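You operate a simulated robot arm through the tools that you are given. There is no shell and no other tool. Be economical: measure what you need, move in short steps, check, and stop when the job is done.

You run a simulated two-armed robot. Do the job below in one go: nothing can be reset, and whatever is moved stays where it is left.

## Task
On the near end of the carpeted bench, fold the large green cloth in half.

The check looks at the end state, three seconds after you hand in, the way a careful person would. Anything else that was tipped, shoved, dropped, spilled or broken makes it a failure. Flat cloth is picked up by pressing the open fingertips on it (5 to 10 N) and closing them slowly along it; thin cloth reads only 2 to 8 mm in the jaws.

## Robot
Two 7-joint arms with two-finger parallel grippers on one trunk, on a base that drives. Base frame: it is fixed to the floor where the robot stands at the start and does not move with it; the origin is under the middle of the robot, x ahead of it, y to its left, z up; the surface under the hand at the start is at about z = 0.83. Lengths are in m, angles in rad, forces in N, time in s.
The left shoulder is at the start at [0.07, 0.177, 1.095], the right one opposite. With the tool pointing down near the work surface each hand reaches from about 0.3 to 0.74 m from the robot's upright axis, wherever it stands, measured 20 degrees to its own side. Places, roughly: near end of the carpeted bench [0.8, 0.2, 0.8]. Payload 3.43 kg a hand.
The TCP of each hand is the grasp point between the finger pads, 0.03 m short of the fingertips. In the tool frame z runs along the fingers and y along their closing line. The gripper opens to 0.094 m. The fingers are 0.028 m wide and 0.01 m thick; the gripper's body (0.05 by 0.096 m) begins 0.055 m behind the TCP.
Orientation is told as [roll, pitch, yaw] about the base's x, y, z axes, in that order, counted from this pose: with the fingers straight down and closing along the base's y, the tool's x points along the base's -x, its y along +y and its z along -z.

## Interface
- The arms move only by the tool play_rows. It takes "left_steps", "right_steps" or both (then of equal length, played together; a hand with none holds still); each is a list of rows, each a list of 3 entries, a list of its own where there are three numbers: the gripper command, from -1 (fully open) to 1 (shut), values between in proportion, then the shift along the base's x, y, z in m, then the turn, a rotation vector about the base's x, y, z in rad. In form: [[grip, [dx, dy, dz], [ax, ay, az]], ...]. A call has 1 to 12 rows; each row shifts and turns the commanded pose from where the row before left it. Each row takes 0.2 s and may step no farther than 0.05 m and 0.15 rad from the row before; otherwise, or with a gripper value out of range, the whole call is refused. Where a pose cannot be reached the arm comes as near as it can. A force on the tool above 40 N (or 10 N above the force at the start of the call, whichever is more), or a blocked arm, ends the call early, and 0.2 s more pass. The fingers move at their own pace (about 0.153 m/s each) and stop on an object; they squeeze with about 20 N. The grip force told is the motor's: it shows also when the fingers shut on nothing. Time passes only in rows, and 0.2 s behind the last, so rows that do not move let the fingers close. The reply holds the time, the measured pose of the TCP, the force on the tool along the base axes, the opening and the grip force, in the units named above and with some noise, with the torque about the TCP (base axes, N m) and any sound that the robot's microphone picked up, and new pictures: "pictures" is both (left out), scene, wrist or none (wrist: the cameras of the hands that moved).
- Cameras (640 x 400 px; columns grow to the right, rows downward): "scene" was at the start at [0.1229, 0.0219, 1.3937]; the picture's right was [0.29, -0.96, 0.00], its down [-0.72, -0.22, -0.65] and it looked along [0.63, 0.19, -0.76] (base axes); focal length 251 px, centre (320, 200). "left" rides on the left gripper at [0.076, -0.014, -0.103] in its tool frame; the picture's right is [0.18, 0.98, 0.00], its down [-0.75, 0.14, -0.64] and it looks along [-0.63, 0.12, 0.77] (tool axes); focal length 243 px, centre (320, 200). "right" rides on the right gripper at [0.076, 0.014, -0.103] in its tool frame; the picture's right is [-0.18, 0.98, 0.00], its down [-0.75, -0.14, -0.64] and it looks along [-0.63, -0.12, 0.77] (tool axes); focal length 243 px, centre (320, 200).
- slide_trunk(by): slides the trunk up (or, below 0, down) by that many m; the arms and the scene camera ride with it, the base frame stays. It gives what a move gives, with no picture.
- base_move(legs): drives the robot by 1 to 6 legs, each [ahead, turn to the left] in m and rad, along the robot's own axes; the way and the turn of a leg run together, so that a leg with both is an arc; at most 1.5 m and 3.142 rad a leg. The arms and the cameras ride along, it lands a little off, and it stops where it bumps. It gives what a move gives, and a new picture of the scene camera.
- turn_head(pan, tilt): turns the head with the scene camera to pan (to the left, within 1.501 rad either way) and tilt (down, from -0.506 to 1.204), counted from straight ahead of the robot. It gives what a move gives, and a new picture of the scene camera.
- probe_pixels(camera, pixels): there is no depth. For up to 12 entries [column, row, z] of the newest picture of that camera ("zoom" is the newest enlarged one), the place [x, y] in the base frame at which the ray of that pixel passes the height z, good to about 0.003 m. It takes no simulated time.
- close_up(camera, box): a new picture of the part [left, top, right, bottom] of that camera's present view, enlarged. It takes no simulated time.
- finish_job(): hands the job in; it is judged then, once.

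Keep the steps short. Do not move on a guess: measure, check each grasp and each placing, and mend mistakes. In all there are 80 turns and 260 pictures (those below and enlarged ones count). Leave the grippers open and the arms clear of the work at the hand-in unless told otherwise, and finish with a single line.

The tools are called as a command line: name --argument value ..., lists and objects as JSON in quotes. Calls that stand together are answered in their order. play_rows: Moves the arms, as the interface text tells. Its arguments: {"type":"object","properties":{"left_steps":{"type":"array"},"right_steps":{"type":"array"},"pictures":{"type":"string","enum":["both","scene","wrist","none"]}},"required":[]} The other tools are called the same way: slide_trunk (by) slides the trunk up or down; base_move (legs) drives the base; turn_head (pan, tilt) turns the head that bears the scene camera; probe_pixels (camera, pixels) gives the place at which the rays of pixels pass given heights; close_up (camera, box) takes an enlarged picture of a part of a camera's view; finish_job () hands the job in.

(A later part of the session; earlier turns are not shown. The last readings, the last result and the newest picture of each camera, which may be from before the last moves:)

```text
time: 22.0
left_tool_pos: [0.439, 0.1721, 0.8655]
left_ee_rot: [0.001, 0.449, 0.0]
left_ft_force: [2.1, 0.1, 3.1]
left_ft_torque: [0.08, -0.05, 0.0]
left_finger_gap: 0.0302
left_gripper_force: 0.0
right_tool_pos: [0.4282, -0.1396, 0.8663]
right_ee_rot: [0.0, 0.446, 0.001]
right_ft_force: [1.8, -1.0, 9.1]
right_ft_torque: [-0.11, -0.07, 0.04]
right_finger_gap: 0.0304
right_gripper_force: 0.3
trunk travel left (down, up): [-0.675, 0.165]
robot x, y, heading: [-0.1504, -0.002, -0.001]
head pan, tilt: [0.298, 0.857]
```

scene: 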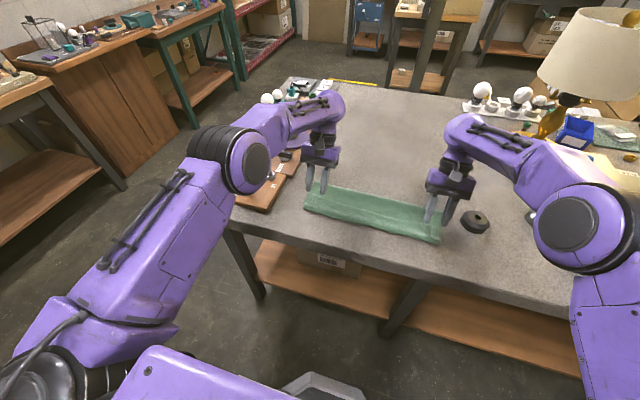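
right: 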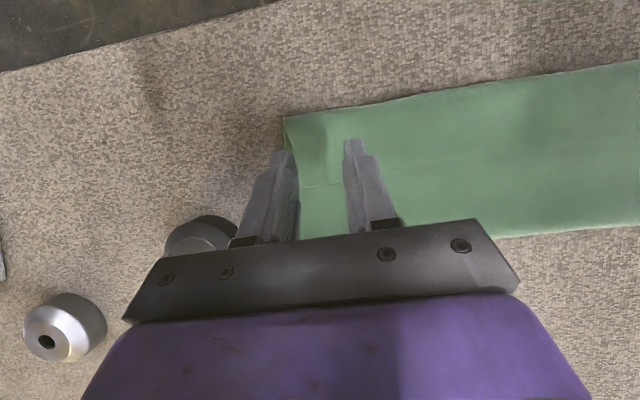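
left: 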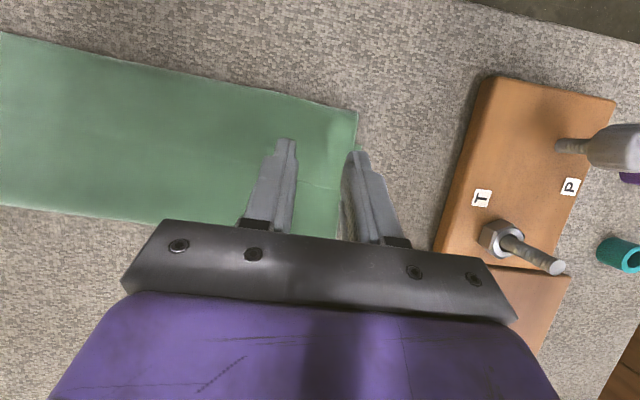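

Contact is 3 N on the left and 9 N on the right. I'll press the left slightly more and close slowly.

play_rows --left_steps '[[0.36, [0, 0, -0.0007], [0, 0, 0]], [0.44, [0, 0, 0], [0, 0, 0]], [0.5, [0, 0, 0], [0, 0, 0]], [0.56, [0, 0, 0], [0, 0, 0]], [0.62, [0, 0, 0], [0, 0, 0]], [0.68, [0, 0, 0], [0, 0, 0]], [0.74, [0, 0, 0], [0, 0, 0]], [0.8, [0, 0, 0], [0, 0, 0]], [0.86, [0, 0, 0], [0, 0, 0]], [0.93, [0, 0, 0], [0, 0, 0]], [1, [0, 0, 0], [0, 0, 0]], [1, [0, 0, 0], [0, 0, 0]]]' --right_steps '[[0.36, [0, 0, 0], [0, 0, 0]], [0.44, [0, 0, 0], [0, 0, 0]], [0.5, [0, 0, 0], [0, 0, 0]], [0.56, [0, 0, 0], [0, 0, 0]], [0.62, [0, 0, 0], [0, 0, 0]], [0.68, [0, 0, 0], [0, 0, 0]], [0.74, [0, 0, 0], [0, 0, 0]], [0.8, [0, 0, 0], [0, 0, 0]], [0.86, [0, 0, 0], [0, 0, 0]], [0.93, [0, 0, 0], [0, 0, 0]], [1, [0, 0, 0], [0, 0, 0]], [1, [0, 0, 0], [0, 0, 0]]]'

```text
time: 24.6
left_tool_pos: [0.4406, 0.1717, 0.8656]
left_ee_rot: [-0.001, 0.447, 0.0]
left_ft_force: [-0.5, -1.5, 7.1]
left_ft_torque: [-0.06, 0.0, 0.03]
left_finger_gap: 0.0022
left_gripper_force: 20.3
right_tool_pos: [0.4273, -0.1386, 0.865]
right_ee_rot: [0.001, 0.448, 0.0]
right_ft_force: [-0.1, 2.4, 6.2]
right_ft_torque: [0.05, 0.01, -0.01]
right_finger_gap: 0.0023
right_gripper_force: 20.0
trunk travel left (down, up): [-0.675, 0.165]
robot x, y, heading: [-0.148, -0.0017, -0.003]
head pan, tilt: [0.298, 0.857]
```

scene: 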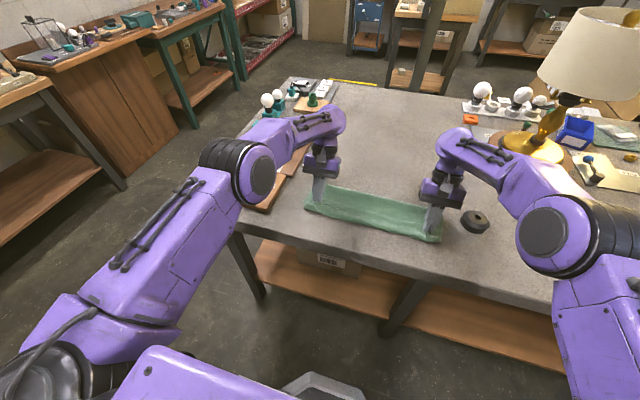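
right: 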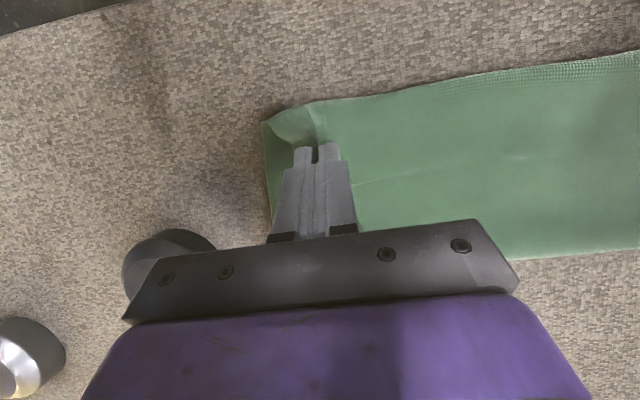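
left: 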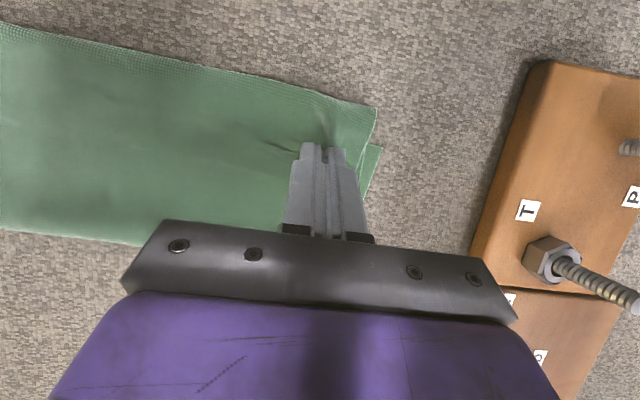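

Both jaws read 2.2 mm. I'll lift 45 mm straight up to check that only the top layer came along.

play_rows --left_steps '[[1, [0, 0, 0.012], [0, 0, 0]], [1, [0, 0, 0.016], [0, 0, 0]], [1, [0, 0, 0.017], [0, 0, 0]]]' --right_steps '[[1, [0, 0, 0.012], [0, 0, 0]], [1, [0, 0, 0.016], [0, 0, 0]], [1, [0, 0, 0.017], [0, 0, 0]]]' --pictures "wrist"

close_up --camera "scene" --box '[280, 150, 480, 275]'

```text
time: 25.4
left_tool_pos: [0.4413, 0.1714, 0.9095]
left_ee_rot: [0.0, 0.451, -0.001]
left_ft_force: [0.2, -3.5, 0.5]
left_ft_torque: [-0.12, 0.02, 0.02]
left_finger_gap: 0.0023
left_gripper_force: 20.3
right_tool_pos: [0.4275, -0.1404, 0.9102]
right_ee_rot: [0.0, 0.45, -0.001]
right_ft_force: [-0.6, 2.9, 0.0]
right_ft_torque: [0.11, 0.01, -0.04]
right_finger_gap: 0.0021
right_gripper_force: 19.8
trunk travel left (down, up): [-0.675, 0.165]
robot x, y, heading: [-0.1495, -0.0015, 0.004]
head pan, tilt: [0.298, 0.857]
```

right: 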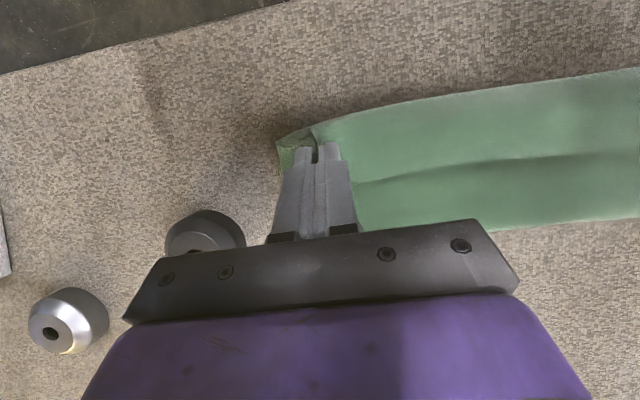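
left: 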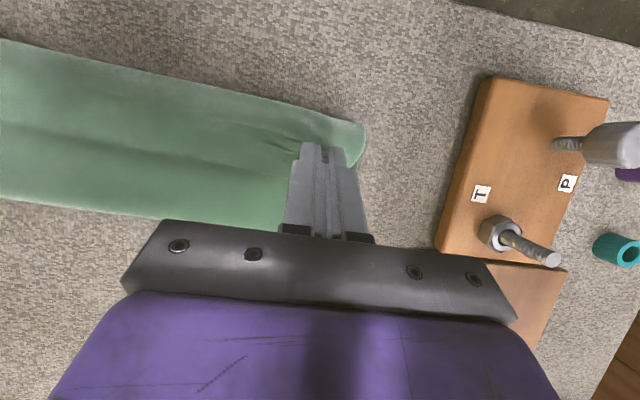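

```text
3.20 times, centred on (380, 212) of scene
```

zoom: 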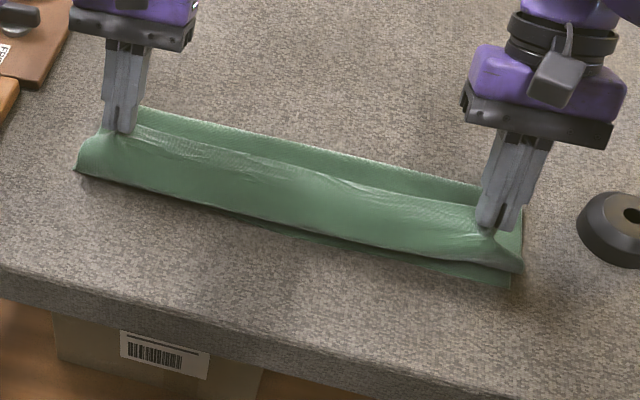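

Only the top layer came up, and the bottom edge lies undisturbed at zoom (510,285). I'll raise the edge to the upright position above the wanted fold line (x≈0.54), turning the hands back to vertical.

play_rows --left_steps '[[1, [0.005, 0, 0.025], [0, -0.075, 0]], [1, [0.01, 0, 0.02], [0, -0.075, 0]], [1, [0.017, 0, 0.015], [0, -0.075, 0]], [1, [0.02, 0, 0.01], [0, -0.075, 0]], [1, [0.02, 0, 0.008], [0, -0.075, 0]], [1, [0.02, 0, 0.003], [0, -0.075, 0]], [1, [0, 0, 0], [0, 0, 0]]]' --right_steps '[[1, [0.006, 0, 0.025], [0, -0.075, 0]], [1, [0.011, 0, 0.02], [0, -0.075, 0]], [1, [0.018, 0, 0.015], [0, -0.075, 0]], [1, [0.021, 0, 0.01], [0, -0.075, 0]], [1, [0.02, 0, 0.008], [0, -0.075, 0]], [1, [0.02, 0, 0.003], [0, -0.075, 0]], [1, [0, 0, 0], [0, 0, 0]]]' --pictures "none"

close_up --camera "scene" --box '[280, 130, 480, 255]'

```text
time: 27.0
left_tool_pos: [0.5309, 0.1709, 0.9904]
left_ee_rot: [0.0, -0.003, 0.0]
left_ft_force: [-0.9, -2.3, 0.0]
left_ft_torque: [-0.07, 0.01, 0.02]
left_finger_gap: 0.0022
left_gripper_force: 19.8
right_tool_pos: [0.5252, -0.1405, 0.9925]
right_ee_rot: [0.001, -0.003, 0.0]
right_ft_force: [0.7, 3.0, -0.5]
right_ft_torque: [0.08, -0.01, 0.02]
right_finger_gap: 0.0022
right_gripper_force: 20.2
trunk travel left (down, up): [-0.675, 0.165]
robot x, y, heading: [-0.1515, -0.0037, -0.002]
head pan, tilt: [0.298, 0.857]
```

```text
3.20 times, centred on (380, 192) of scene
```

zoom: 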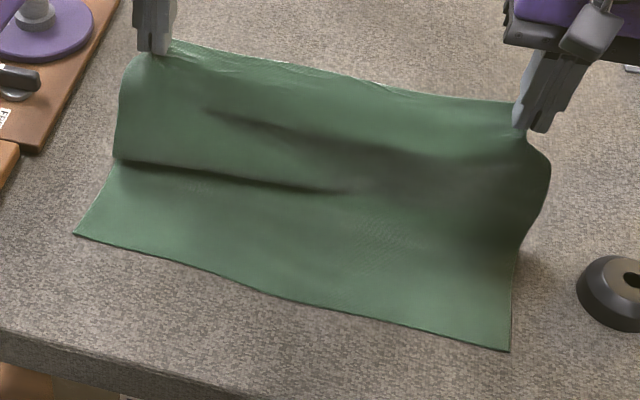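

The cloth is fully unrolled and upright, with the bottom half flat and the near corners in their original places. Now I lay it over, turning the hands so the fingers end up pointing away from the robot.

play_rows --left_steps '[[1, [-0.0178, 0.0008, -0.0041], [0, -0.1, 0]], [1, [-0.0178, 0.0008, -0.0041], [0, -0.1, 0]], [1, [-0.0177, 0.0008, -0.0042], [0, -0.1, 0]], [1, [-0.0155, 0.0008, -0.0108], [0, -0.1, 0]], [1, [-0.0155, 0.0008, -0.0108], [0, -0.1, 0]], [1, [-0.0156, 0.0008, -0.0109], [0, -0.1, 0]], [1, [-0.0108, 0.0008, -0.0156], [0, -0.1, 0]], [1, [-0.0108, 0.0008, -0.0156], [0, -0.1, 0]], [1, [-0.0109, 0.0008, -0.0156], [0, -0.1, 0]], [1, [0, 0, 0], [0, 0, 0]]]' --right_steps '[[1, [-0.0189, 0, -0.0047], [0, -0.1, 0]], [1, [-0.0189, 0, -0.0048], [0, -0.1, 0]], [1, [-0.0188, 0, -0.0049], [0, -0.1, 0]], [1, [-0.0155, 0, -0.0108], [0, -0.1, 0]], [1, [-0.0155, 0, -0.0108], [0, -0.1, 0]], [1, [-0.0156, 0, -0.0109], [0, -0.1, 0]], [1, [-0.0108, 0, -0.0156], [0, -0.1, 0]], [1, [-0.0108, 0, -0.0156], [0, -0.1, 0]], [1, [-0.0109, 0, -0.0156], [0, -0.1, 0]], [1, [0, 0, 0], [0, 0, 0]]]'

```text
time: 29.2
left_tool_pos: [0.4005, 0.1783, 0.8999]
left_ee_rot: [-0.001, -0.902, -0.001]
left_ft_force: [-0.6, -10.2, 0.5]
left_ft_torque: [-0.18, -0.03, -0.3]
left_finger_gap: 0.0028
left_gripper_force: 19.6
right_tool_pos: [0.395, -0.1416, 0.9105]
right_ee_rot: [0.105, -0.917, -0.114]
right_ft_force: [0.4, 11.3, -1.3]
right_ft_torque: [0.05, 0.02, 0.34]
right_finger_gap: 0.0024
right_gripper_force: 20.0
trunk travel left (down, up): [-0.675, 0.165]
robot x, y, heading: [-0.1507, 0.001, 0.002]
head pan, tilt: [0.298, 0.857]
```

scene: 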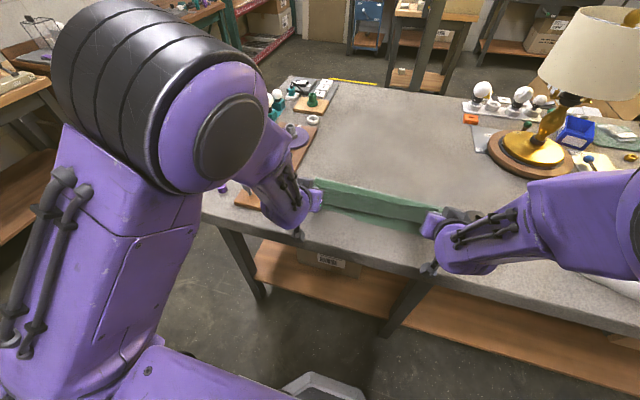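
right: 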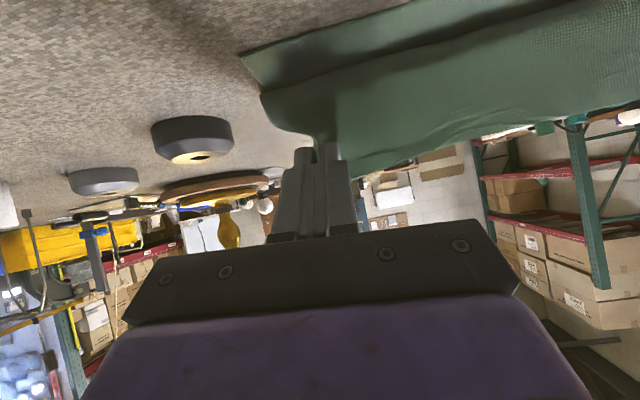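
left: 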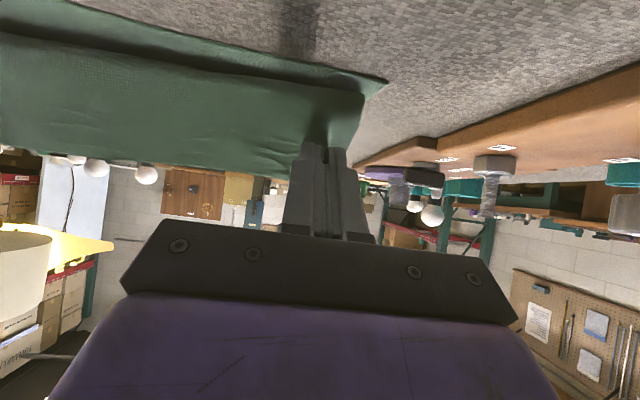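

The left hand reached its pose, but the right is at a limit: 10 mm high and slightly twisted. I'll ease the right hand's tilt to -0.75 and lower both towards the near edge.

play_rows --left_steps '[[1, [0, 0, 0], [0, 0, 0]], [1, [-0.005, 0, -0.008], [0, 0, 0]], [1, [-0.005, 0, -0.008], [0, 0, 0]], [1, [-0.004, 0, -0.008], [0, 0, 0]], [1, [0, 0, 0], [0, 0, 0]]]' --right_steps '[[1, [0, 0, 0], [0, 0.15, 0]], [1, [-0.004, 0, -0.008], [0, 0, 0]], [1, [-0.005, 0, -0.008], [0, 0, 0]], [1, [-0.003, 0, -0.007], [0, 0, 0]], [1, [0, 0, 0], [0, 0, 0]]]'

```text
time: 30.4
left_tool_pos: [0.3865, 0.1791, 0.8757]
left_ee_rot: [-0.012, -0.9, 0.015]
left_ft_force: [-0.1, -7.7, 0.7]
left_ft_torque: [-0.1, 0.03, -0.24]
left_finger_gap: 0.0023
left_gripper_force: 20.4
right_tool_pos: [0.3808, -0.1392, 0.8835]
right_ee_rot: [0.043, -0.765, -0.042]
right_ft_force: [0.3, 8.2, -0.1]
right_ft_torque: [0.1, 0.04, 0.3]
right_finger_gap: 0.0023
right_gripper_force: 20.0
trunk travel left (down, up): [-0.675, 0.165]
robot x, y, heading: [-0.1537, -0.0007, 0.0]
head pan, tilt: [0.298, 0.857]
```

scene: 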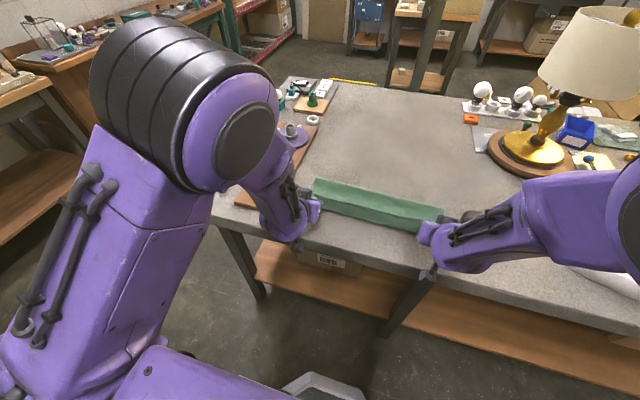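
right: 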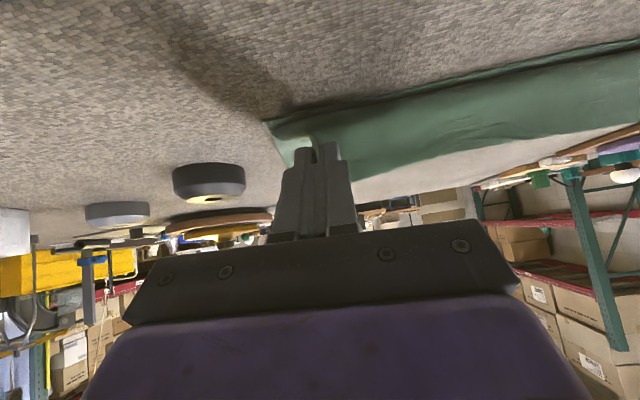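
left: 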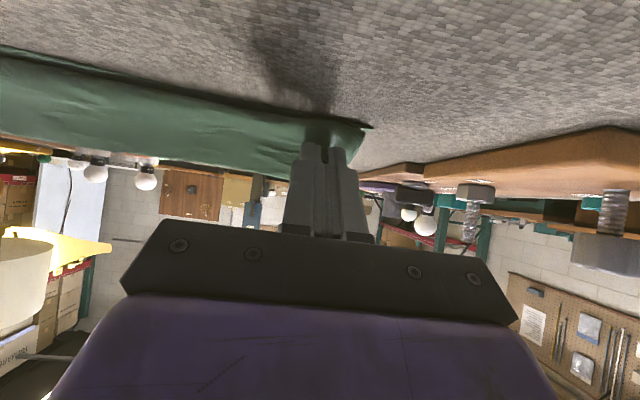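

Both hands are near their reach limits here, but nearly in place. A close look at how the cloth lies.

close_up --camera "scene" --box '[280, 150, 480, 275]'

close_up --camera "right" --box '[240, 60, 480, 210]'

close_up --camera "left" --box '[180, 60, 420, 210]'

```text
3.20 times, centred on (380, 212) of scene
```

zoom: 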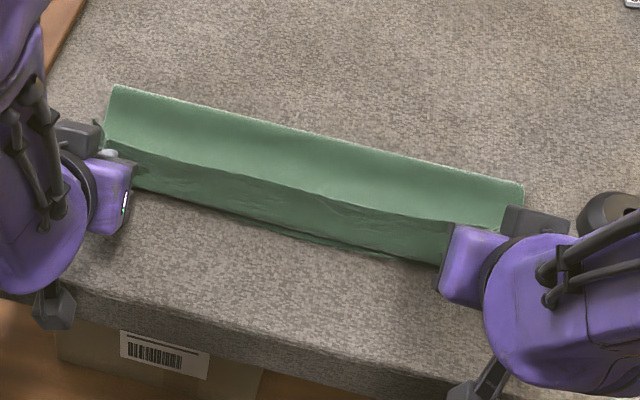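

```text
2.67 times, centred on (360, 135) of right
```

zoom: 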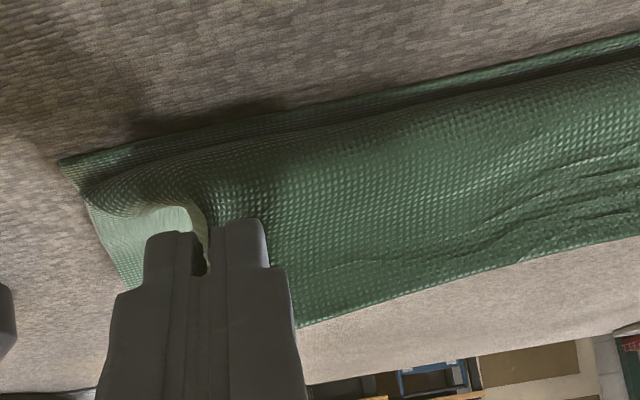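

```text
2.67 times, centred on (300, 135) of left
```

zoom: 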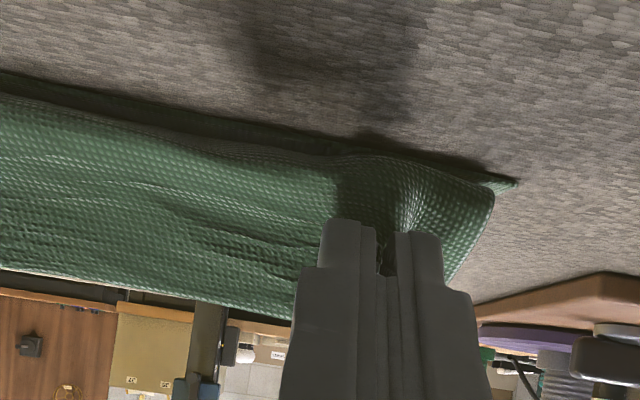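

The edge is standing up 3–4 cm and the fold sits at x≈0.505. The taut arc pulled cloth out of the bottom layer. I'll go back up and past the fold line so the bottom half lies flat to x≈0.546, then come down on a slacker diagonal.

play_rows --left_steps '[[1, [0.01, 0, 0.025], [0, 0.0625, 0]], [1, [0.015, 0, 0.022], [0, 0.0625, 0]], [1, [0.02, 0, 0.018], [0, 0.0625, 0]], [1, [0.025, 0, 0.014], [0, 0.0625, 0]], [1, [0.027, 0, 0.009], [0, 0.0625, 0]], [1, [0.027, 0, 0.004], [0, 0.0625, 0]], [1, [0.027, 0, 0.0015], [0, 0.0625, 0]], [1, [0.0245, 0, 0], [0, 0.0625, 0]], [1, [0, 0, 0], [0, 0, 0]]]' --right_steps '[[1, [0.01, 0, 0.025], [0, 0.0437, 0]], [1, [0.015, 0, 0.022], [0, 0.0437, 0]], [1, [0.02, 0, 0.018], [0, 0.0437, 0]], [1, [0.025, 0, 0.014], [0, 0.0437, 0]], [1, [0.027, 0, 0.009], [0, 0.0437, 0]], [1, [0.027, 0, 0.004], [0, 0.0437, 0]], [1, [0.027, 0, 0.0015], [0, 0.0437, 0]], [1, [0.0245, 0, 0], [0, 0.0437, 0]], [1, [0, 0, 0], [0, 0, 0]]]' --pictures "none"

close_up --camera "scene" --box '[280, 130, 480, 255]'

```text
time: 32.4
left_tool_pos: [0.5596, 0.1791, 0.9711]
left_ee_rot: [0.001, -0.403, 0.0]
left_ft_force: [-0.1, -7.9, -0.1]
left_ft_torque: [-0.23, -0.01, -0.17]
left_finger_gap: 0.0027
left_gripper_force: 20.3
right_tool_pos: [0.5498, -0.1393, 0.9698]
right_ee_rot: [-0.001, -0.403, 0.0]
right_ft_force: [-0.3, 7.8, -0.1]
right_ft_torque: [0.15, 0.01, 0.18]
right_finger_gap: 0.0024
right_gripper_force: 20.2
trunk travel left (down, up): [-0.675, 0.165]
robot x, y, heading: [-0.1481, 0.0017, 0.002]
head pan, tilt: [0.298, 0.857]
```

```text
3.20 times, centred on (380, 192) of scene
```

zoom: 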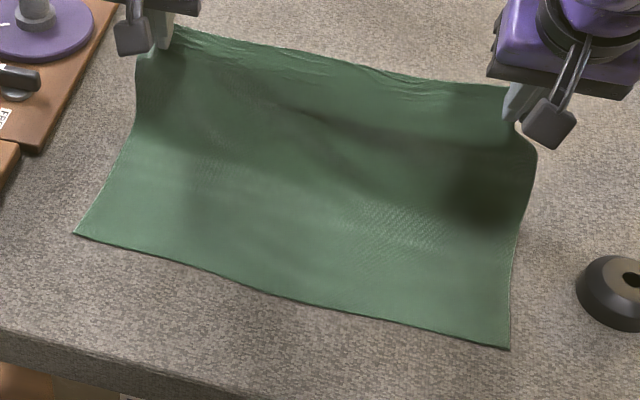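

The bottom half lies flat again and the near corners are unmoved. I'll drive back 0.07 m while holding the cloth up. That moves the hands onto the diagonal and gives the arms room.

base_move --legs '[[-0.07, 0]]'

close_up --camera "scene" --box '[280, 110, 480, 235]'

```text
time: 33.4
left_tool_pos: [0.4935, 0.1782, 0.9668]
left_ee_rot: [-0.001, -0.398, 0.001]
left_ft_force: [-0.4, -7.9, -0.4]
left_ft_torque: [-0.21, 0.02, -0.15]
left_finger_gap: 0.0024
left_gripper_force: 20.3
right_tool_pos: [0.4836, -0.1401, 0.9665]
right_ee_rot: [0.0, -0.399, 0.001]
right_ft_force: [-0.2, 7.7, -0.5]
right_ft_torque: [0.16, -0.02, 0.15]
right_finger_gap: 0.0021
right_gripper_force: 20.0
trunk travel left (down, up): [-0.675, 0.165]
robot x, y, heading: [-0.2212, -0.0015, -0.004]
head pan, tilt: [0.298, 0.857]
```

scene: 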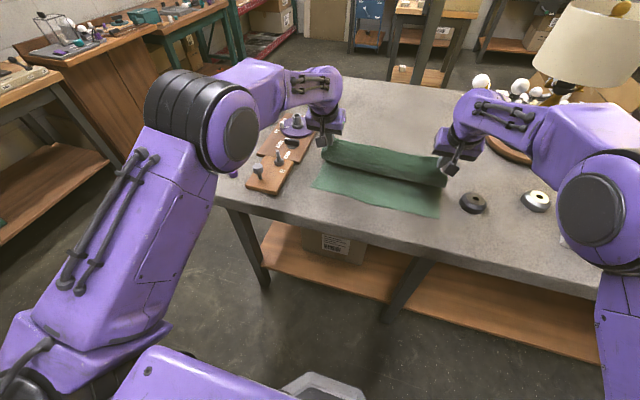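

```text
3.20 times, centred on (380, 172) of scene
```

zoom: 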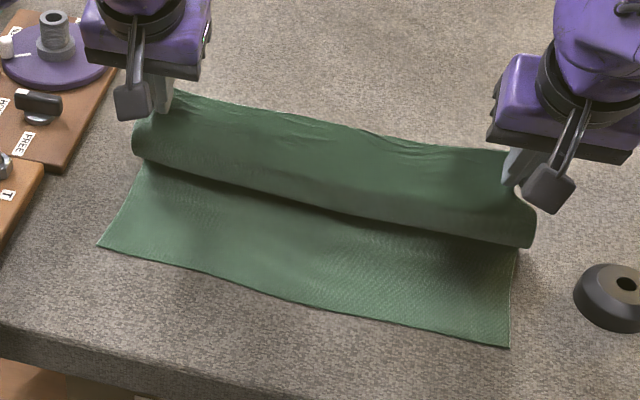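

The cloth is springy enough to bulge out towards me below the grip, so the hands must be turned more before lowering. I'll turn both hands to about -1.2 rad here, keeping the grip point fixed.

play_rows --left_steps '[[1, [-0.0014, 0, -0.0028], [0, -0.133, 0]], [1, [-0.0014, 0, -0.0028], [0, -0.133, 0]], [1, [-0.0014, 0, -0.0028], [0, -0.133, 0]], [1, [-0.0014, 0, -0.0028], [0, -0.133, 0]], [1, [-0.0014, 0, -0.0028], [0, -0.133, 0]], [1, [-0.0014, 0, -0.0028], [0, -0.133, 0]], [1, [0, 0, 0], [0, 0, 0]]]' --right_steps '[[1, [-0.0014, 0, -0.0028], [0, -0.133, 0]], [1, [-0.0014, 0, -0.0028], [0, -0.133, 0]], [1, [-0.0014, 0, -0.0028], [0, -0.133, 0]], [1, [-0.0014, 0, -0.0028], [0, -0.133, 0]], [1, [-0.0014, 0, -0.0028], [0, -0.133, 0]], [1, [-0.0014, 0, -0.0028], [0, -0.133, 0]], [1, [0, 0, 0], [0, 0, 0]]]'

close_up --camera "scene" --box '[280, 110, 480, 235]'

```text
time: 35.0
left_tool_pos: [0.4831, 0.1777, 0.9514]
left_ee_rot: [0.002, -1.198, -0.004]
left_ft_force: [-0.4, -16.7, -0.5]
left_ft_torque: [-0.06, -0.01, -0.6]
left_finger_gap: 0.0034
left_gripper_force: 20.2
right_tool_pos: [0.4762, -0.15, 0.9513]
right_ee_rot: [0.084, -1.193, -0.101]
right_ft_force: [0.2, 16.9, -0.9]
right_ft_torque: [-0.01, 0.02, 0.6]
right_finger_gap: 0.0026
right_gripper_force: 19.9
trunk travel left (down, up): [-0.675, 0.165]
robot x, y, heading: [-0.2192, -0.0025, 0.002]
head pan, tilt: [0.298, 0.857]
```

scene: 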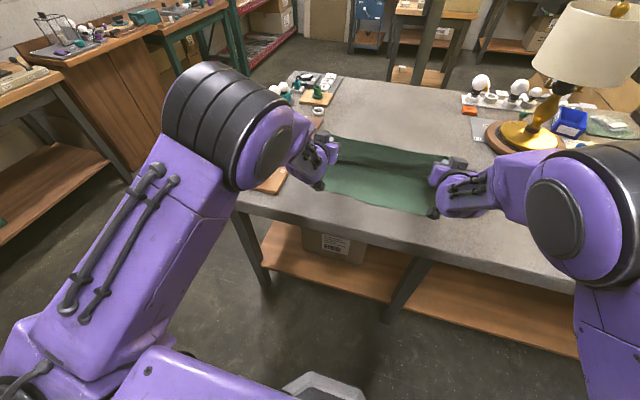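
right: 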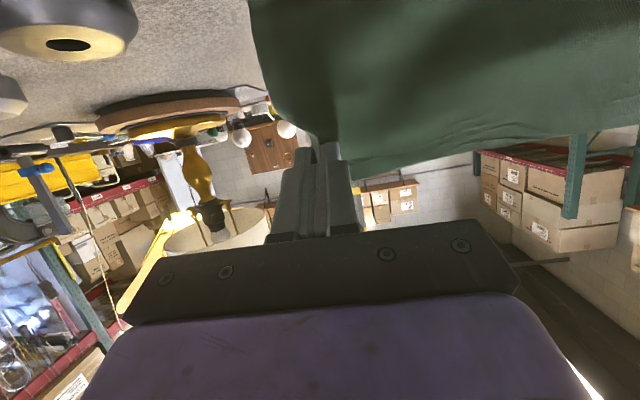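
left: 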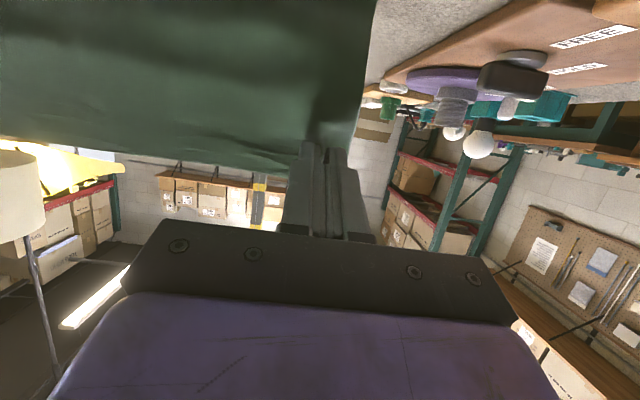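

```text
3.20 times, centred on (380, 172) of scene
```

zoom: 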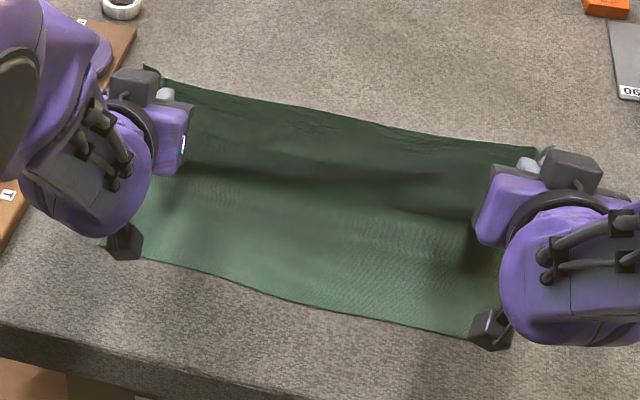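

With the hands turned, the cloth hangs cleanly with no bulge. The right hand is slightly past its limit, so I'll ease it to -1.0 (left to -1.1) and come down partway along a path just inside the arc.

play_rows --left_steps '[[1, [-0.0099, 0, -0.0077], [0, 0.05, 0]], [1, [-0.0099, 0, -0.0077], [0, 0.05, 0]], [1, [-0.015, 0, -0.0105], [0, 0, 0]], [1, [-0.015, 0, -0.0105], [0, 0, 0]], [1, [-0.0125, 0, -0.012], [0, 0, 0]], [1, [-0.0125, 0, -0.012], [0, 0, 0]], [1, [0, 0, 0], [0, 0, 0]]]' --right_steps '[[1, [-0.0103, 0, -0.005], [0, 0.1, 0]], [1, [-0.0103, 0, -0.005], [0, 0.1, 0]], [1, [-0.015, 0, -0.0105], [0, 0, 0]], [1, [-0.015, 0, -0.0105], [0, 0, 0]], [1, [-0.0125, 0, -0.012], [0, 0, 0]], [1, [-0.0125, 0, -0.012], [0, 0, 0]], [1, [0, 0, 0], [0, 0, 0]]]'

close_up --camera "scene" --box '[280, 110, 480, 235]'

```text
time: 36.6
left_tool_pos: [0.4085, 0.1775, 0.8914]
left_ee_rot: [-0.002, -1.098, 0.0]
left_ft_force: [0.0, -12.0, -0.2]
left_ft_torque: [-0.08, 0.01, -0.39]
left_finger_gap: 0.0028
left_gripper_force: 19.8
right_tool_pos: [0.3989, -0.145, 0.8913]
right_ee_rot: [0.042, -0.986, -0.054]
right_ft_force: [1.2, 12.4, 0.2]
right_ft_torque: [0.06, 0.0, 0.41]
right_finger_gap: 0.002
right_gripper_force: 20.0
trunk travel left (down, up): [-0.675, 0.165]
robot x, y, heading: [-0.2195, -0.0015, -0.004]
head pan, tilt: [0.298, 0.857]
```

scene: 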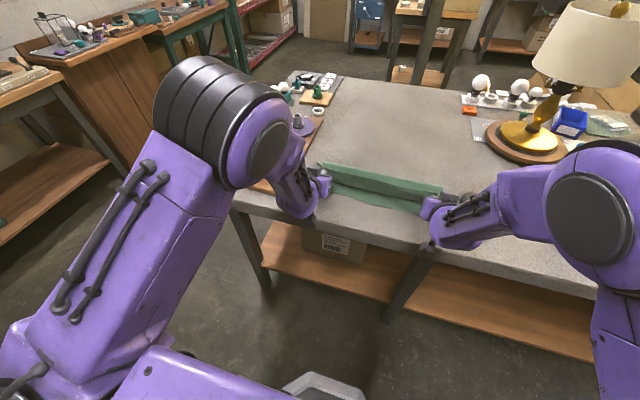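
right: 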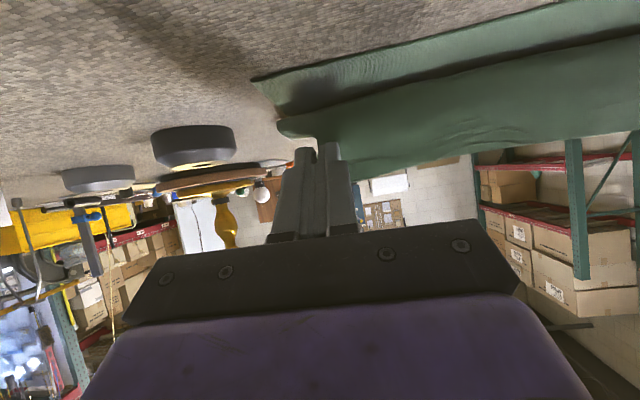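
left: 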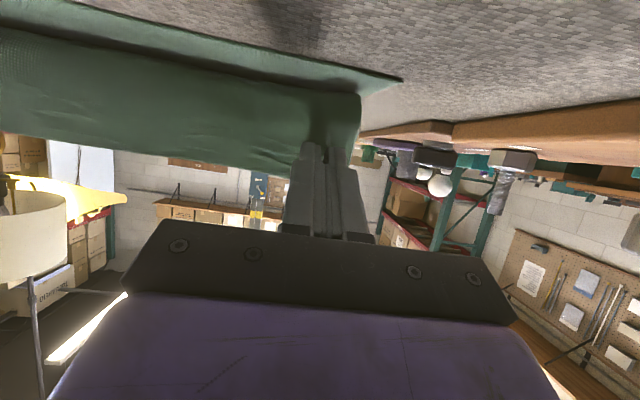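

```text
3.20 times, centred on (380, 172) of scene
```

zoom: 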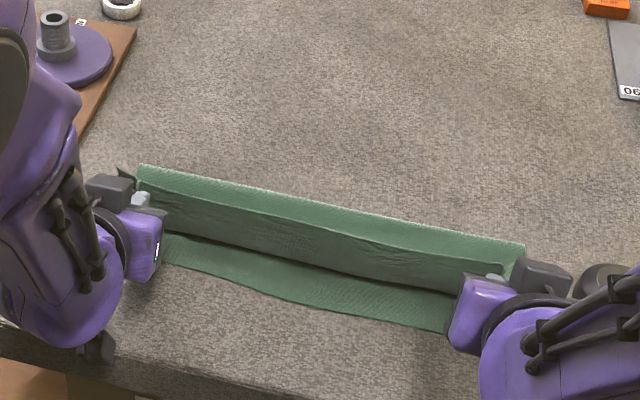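

Cloth now hangs from the grip with the fold behind it. I'll measure where the fold is.

probe_pixels --camera "zoom" --pixels '[[142, 166, 0.84], [330, 202, 0.84], [523, 246, 0.84], [330, 304, 0.832], [330, 264, 0.84], [330, 238, 0.885]]'

```text
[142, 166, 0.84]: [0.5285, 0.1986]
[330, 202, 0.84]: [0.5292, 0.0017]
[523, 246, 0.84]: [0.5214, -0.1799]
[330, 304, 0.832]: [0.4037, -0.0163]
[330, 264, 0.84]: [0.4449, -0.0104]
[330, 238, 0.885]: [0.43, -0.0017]
```

The fold is at x≈0.528, and for equal halves it should be about 0.542. I'll go back up over the fold line with the hands still turned, then come down on the slacker 45° line so the bottom layer isn't pulled.

play_rows --left_steps '[[1, [0.01, 0, 0.02], [0, 0, 0]], [1, [0.02, 0, 0.02], [0, 0, 0]], [1, [0.027, 0, 0.014], [0, 0, 0]], [1, [0.027, 0, 0.008], [0, 0, 0]], [1, [0.027, 0, 0.004], [0, 0, 0]], [1, [0.024, 0, 0.001], [0, 0, 0]], [1, [0, 0, 0], [0, 0, 0]], [1, [-0.015, 0, 0.0015], [0, 0, 0]], [1, [-0.015, 0, 0.0015], [0, 0, 0]], [1, [-0.015, 0, -0.0115], [0, 0, 0]], [1, [-0.015, 0, -0.0115], [0, 0, 0]]]' --right_steps '[[1, [0.01, 0, 0.02], [0, 0, 0]], [1, [0.02, 0, 0.02], [0, 0, 0]], [1, [0.027, 0, 0.014], [0, 0, 0]], [1, [0.027, 0, 0.008], [0, 0, 0]], [1, [0.027, 0, 0.004], [0, 0, 0]], [1, [0.024, 0, 0.001], [0, 0, 0]], [1, [0, 0, 0], [0, 0, 0]], [1, [-0.015, 0, 0.0015], [0, 0, 0]], [1, [-0.015, 0, 0.0015], [0, 0, 0]], [1, [-0.015, 0, -0.0115], [0, 0, 0]], [1, [-0.015, 0, -0.0115], [0, 0, 0]]]' --pictures "none"

close_up --camera "scene" --box '[280, 110, 480, 235]'

```text
time: 39.0
left_tool_pos: [0.4822, 0.1774, 0.9398]
left_ee_rot: [-0.001, -1.099, -0.002]
left_ft_force: [-0.9, -6.6, 0.4]
left_ft_torque: [-0.09, -0.02, -0.25]
left_finger_gap: 0.0021
left_gripper_force: 19.6
right_tool_pos: [0.4733, -0.1397, 0.9418]
right_ee_rot: [0.002, -1.001, -0.004]
right_ft_force: [0.4, 6.8, -0.1]
right_ft_torque: [0.01, 0.03, 0.24]
right_finger_gap: 0.0024
right_gripper_force: 20.0
trunk travel left (down, up): [-0.675, 0.165]
robot x, y, heading: [-0.2176, 0.0027, -0.005]
head pan, tilt: [0.298, 0.857]
```

```text
3.20 times, centred on (380, 172) of scene
```

zoom: 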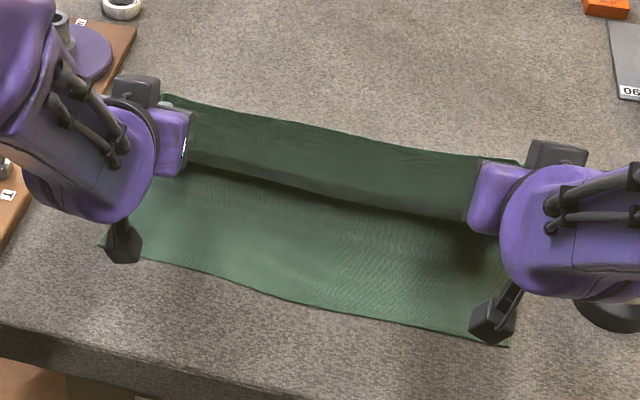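

The cloth is upright and slack as intended. I'll continue down the line.

play_rows --left_steps '[[1, [-0.015, 0, -0.0135], [0, 0, 0]], [1, [-0.015, 0, -0.0135], [0, 0, 0]], [1, [-0.015, 0, -0.014], [0, 0, 0]], [1, [-0.015, 0, -0.014], [0, 0, 0]], [1, [0, 0, 0], [0, 0, 0]]]' --right_steps '[[1, [-0.015, 0, -0.0135], [0, 0, 0]], [1, [-0.015, 0, -0.0135], [0, 0, 0]], [1, [-0.015, 0, -0.014], [0, 0, 0]], [1, [-0.015, 0, -0.014], [0, 0, 0]], [1, [0, 0, 0], [0, 0, 0]]]' --pictures "wrist"

close_up --camera "scene" --box '[280, 110, 480, 235]'

```text
time: 40.2
left_tool_pos: [0.4241, 0.1781, 0.8825]
left_ee_rot: [0.001, -1.098, -0.001]
left_ft_force: [-1.0, -10.3, -0.1]
left_ft_torque: [-0.1, 0.02, -0.3]
left_finger_gap: 0.0025
left_gripper_force: 20.1
right_tool_pos: [0.4138, -0.1418, 0.8869]
right_ee_rot: [0.021, -0.996, -0.029]
right_ft_force: [0.0, 10.8, 0.5]
right_ft_torque: [0.08, 0.02, 0.33]
right_finger_gap: 0.0023
right_gripper_force: 20.4
trunk travel left (down, up): [-0.675, 0.165]
robot x, y, heading: [-0.2189, -0.0036, -0.002]
head pan, tilt: [0.298, 0.857]
```

right: 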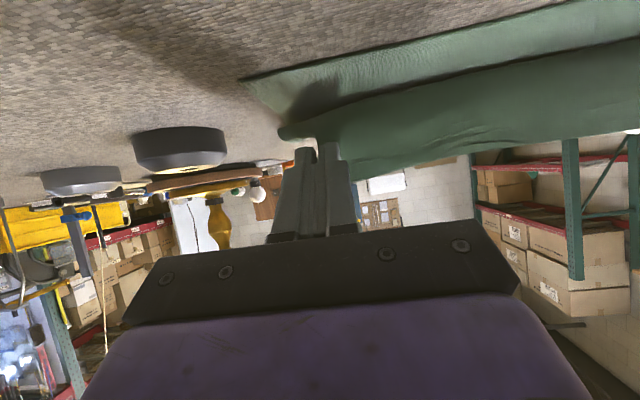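
left: 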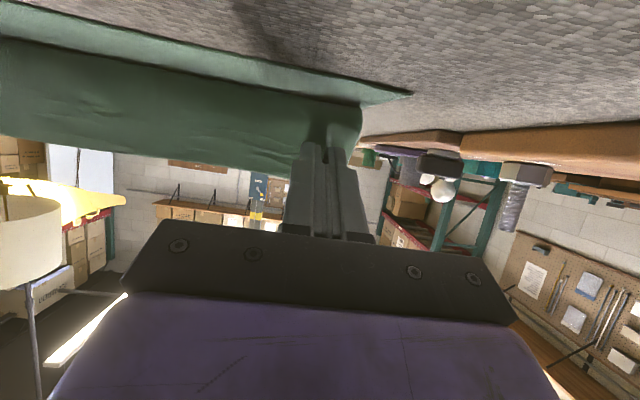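

```text
3.20 times, centred on (380, 172) of scene
```

zoom: 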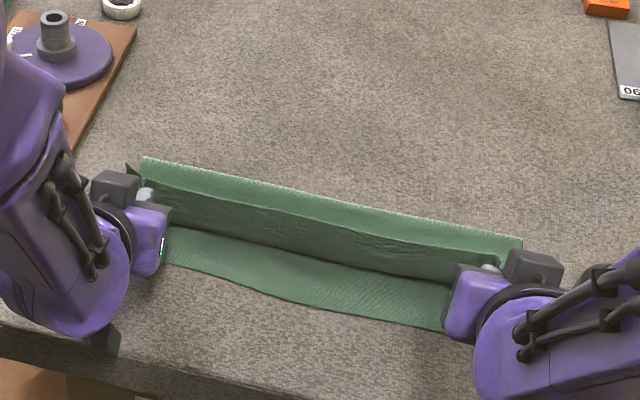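

probe_pixels --camera "zoom" --pixels '[[145, 158, 0.838], [330, 195, 0.838], [521, 240, 0.838], [330, 305, 0.832], [330, 261, 0.84], [330, 227, 0.885]]'

```text
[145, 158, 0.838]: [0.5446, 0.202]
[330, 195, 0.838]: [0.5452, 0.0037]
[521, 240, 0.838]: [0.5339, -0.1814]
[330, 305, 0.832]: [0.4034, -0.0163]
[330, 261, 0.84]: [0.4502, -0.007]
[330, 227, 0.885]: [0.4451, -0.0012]
```

The fold is now at x≈0.545 left and 0.534 right, which is right for equal halves. I'll lay the last part down towards the near edge, staying slack.

play_rows --left_steps '[[1, [-0.007, 0, -0.007], [0, 0, 0]], [1, [-0.007, 0, -0.006], [0, 0, 0]], [1, [-0.007, 0, -0.004], [0, 0, 0]], [1, [-0.007, 0, -0.003], [0, 0, 0]], [1, [-0.005, 0, 0], [0, 0, 0]], [1, [0, 0, 0], [0, 0, 0]]]' --right_steps '[[1, [-0.007, 0, -0.007], [0, 0, 0]], [1, [-0.007, 0, -0.007], [0, 0, 0]], [1, [-0.007, 0, -0.004], [0, 0, 0]], [1, [-0.007, 0, -0.004], [0, 0, 0]], [1, [-0.005, 0, 0], [0, 0, 0]], [1, [0, 0, 0], [0, 0, 0]]]' --pictures "wrist"

close_up --camera "scene" --box '[280, 110, 480, 235]'

```text
time: 41.6
left_tool_pos: [0.3906, 0.176, 0.8637]
left_ee_rot: [-0.001, -1.097, 0.0]
left_ft_force: [0.0, -12.6, -0.1]
left_ft_torque: [-0.1, 0.0, -0.41]
left_finger_gap: 0.0027
left_gripper_force: 19.8
right_tool_pos: [0.3799, -0.1453, 0.862]
right_ee_rot: [0.025, -0.988, -0.036]
right_ft_force: [0.9, 12.9, 0.2]
right_ft_torque: [0.04, 0.01, 0.4]
right_finger_gap: 0.0023
right_gripper_force: 20.1
trunk travel left (down, up): [-0.675, 0.165]
robot x, y, heading: [-0.2192, 0.0011, -0.001]
head pan, tilt: [0.298, 0.857]
```

right: 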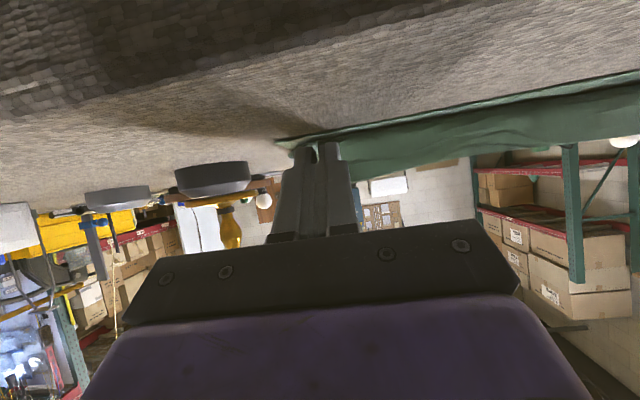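
left: 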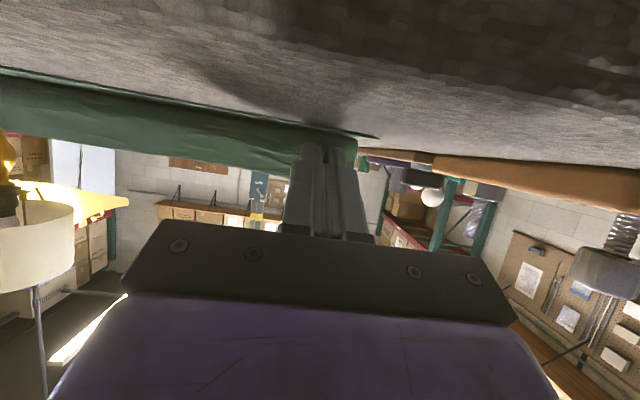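

```text
3.20 times, centred on (380, 172) of scene
```

zoom: 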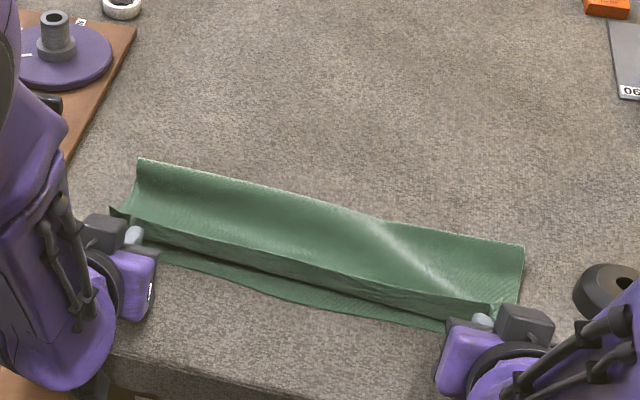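

The fold stayed put and the edge stands just behind the near edge. I'll open slowly with a slight move towards me so the edge falls this way, then retract back and up along the fingers.

play_rows --left_steps '[[1, [-0.005, 0, 0], [0, 0, 0]], [0.85, [-0.002, 0, 0], [0, 0, 0]], [0.65, [-0.002, 0, 0], [0, 0, 0]], [0.45, [-0.002, 0, 0], [0, 0, 0]], [0.35, [-0.002, 0, 0], [0, 0, 0]], [0.35, [0, 0, 0], [0, 0, 0]], [0.35, [0, 0, 0], [0, 0, 0]]]' --right_steps '[[1, [-0.005, 0, 0], [0, 0, 0]], [0.85, [-0.002, 0, 0], [0, 0, 0]], [0.65, [-0.002, 0, 0], [0, 0, 0]], [0.45, [-0.002, 0, 0], [0, 0, 0]], [0.35, [-0.002, 0, 0], [0, 0, 0]], [0.35, [0, 0, 0], [0, 0, 0]], [0.35, [0, 0, 0], [0, 0, 0]]]' --pictures "wrist"

close_up --camera "scene" --box '[280, 110, 480, 235]'

```text
time: 43.2
left_tool_pos: [0.3779, 0.1794, 0.8636]
left_ee_rot: [-0.002, -1.099, 0.0]
left_ft_force: [-0.6, 0.4, 1.0]
left_ft_torque: [-0.01, 0.04, 0.0]
left_finger_gap: 0.0304
left_gripper_force: 0.1
right_tool_pos: [0.3656, -0.1437, 0.8617]
right_ee_rot: [0.021, -0.99, -0.031]
right_ft_force: [0.2, -0.1, 0.0]
right_ft_torque: [0.02, 0.02, 0.03]
right_finger_gap: 0.0306
right_gripper_force: 0.1
trunk travel left (down, up): [-0.675, 0.165]
robot x, y, heading: [-0.221, -0.0006, -0.001]
head pan, tilt: [0.298, 0.857]
```

right: 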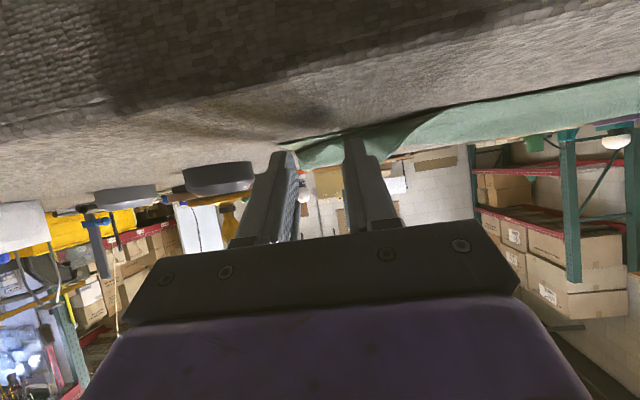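
left: 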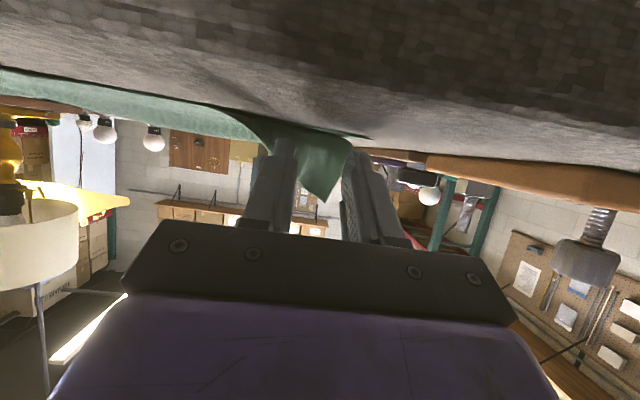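

```text
3.20 times, centred on (380, 172) of scene
```

zoom: 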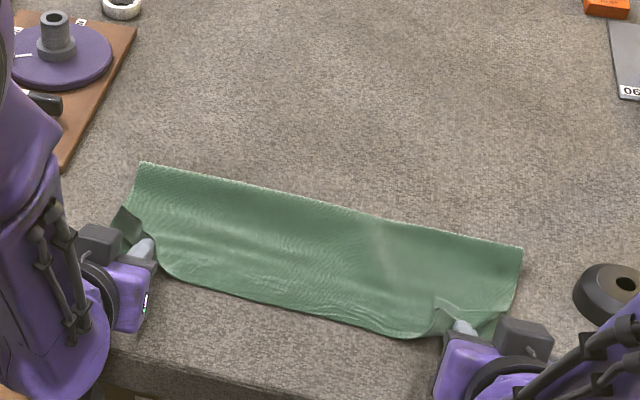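

The middle fell flat as wanted. The two corners still rest on the fingers, so I'll retract straight back along them.

play_rows --left_steps '[[0.35, [-0.009, 0, 0.003], [0, 0, 0]], [0.35, [-0.009, 0, 0.003], [0, 0, 0]], [0.35, [-0.013, 0, 0.005], [0, 0, 0]], [0.35, [-0.018, 0, 0.008], [0, 0, 0]], [0.35, [-0.018, 0, 0.008], [0, 0, 0]], [0.35, [0, 0, 0], [0, 0, 0]]]' --right_steps '[[0.35, [-0.009, 0, 0.003], [0, 0, 0]], [0.35, [-0.009, 0, 0.003], [0, 0, 0]], [0.35, [-0.013, 0, 0.005], [0, 0, 0]], [0.35, [-0.018, 0, 0.008], [0, 0, 0]], [0.35, [-0.018, 0, 0.008], [0, 0, 0]], [0.35, [0, 0, 0], [0, 0, 0]]]' --pictures "wrist"

close_up --camera "scene" --box '[280, 110, 480, 235]'

```text
time: 44.6
left_tool_pos: [0.3125, 0.178, 0.8899]
left_ee_rot: [0.0, -1.097, -0.001]
left_ft_force: [-0.1, -1.2, 0.2]
left_ft_torque: [-0.01, -0.02, 0.0]
left_finger_gap: 0.0307
left_gripper_force: 0.1
right_tool_pos: [0.3023, -0.1461, 0.8933]
right_ee_rot: [0.039, -0.995, -0.053]
right_ft_force: [0.5, -0.1, -1.1]
right_ft_torque: [0.02, -0.02, 0.03]
right_finger_gap: 0.0305
right_gripper_force: 0.1
trunk travel left (down, up): [-0.675, 0.165]
robot x, y, heading: [-0.2188, -0.0033, -0.001]
head pan, tilt: [0.298, 0.857]
```

right: 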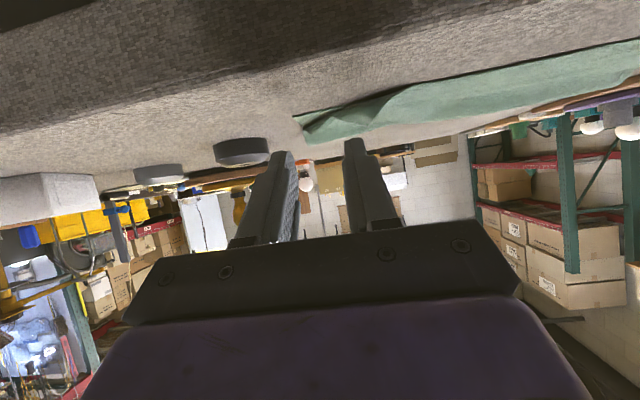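
left: 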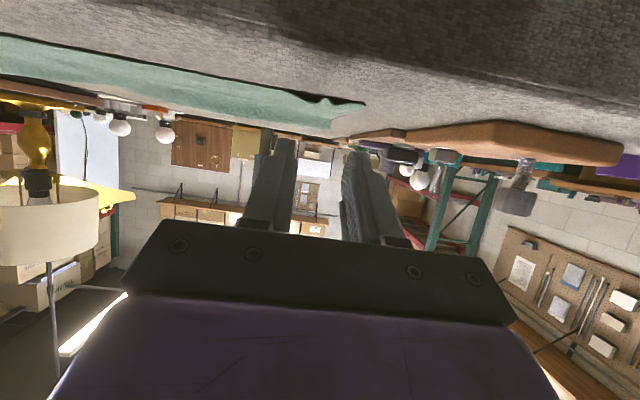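

```text
3.20 times, centred on (380, 172) of scene
```

zoom: 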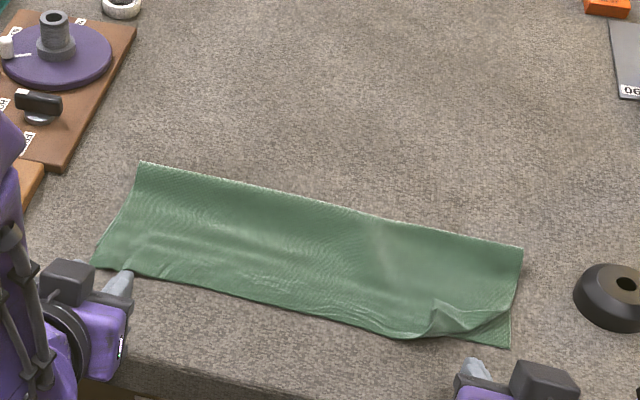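

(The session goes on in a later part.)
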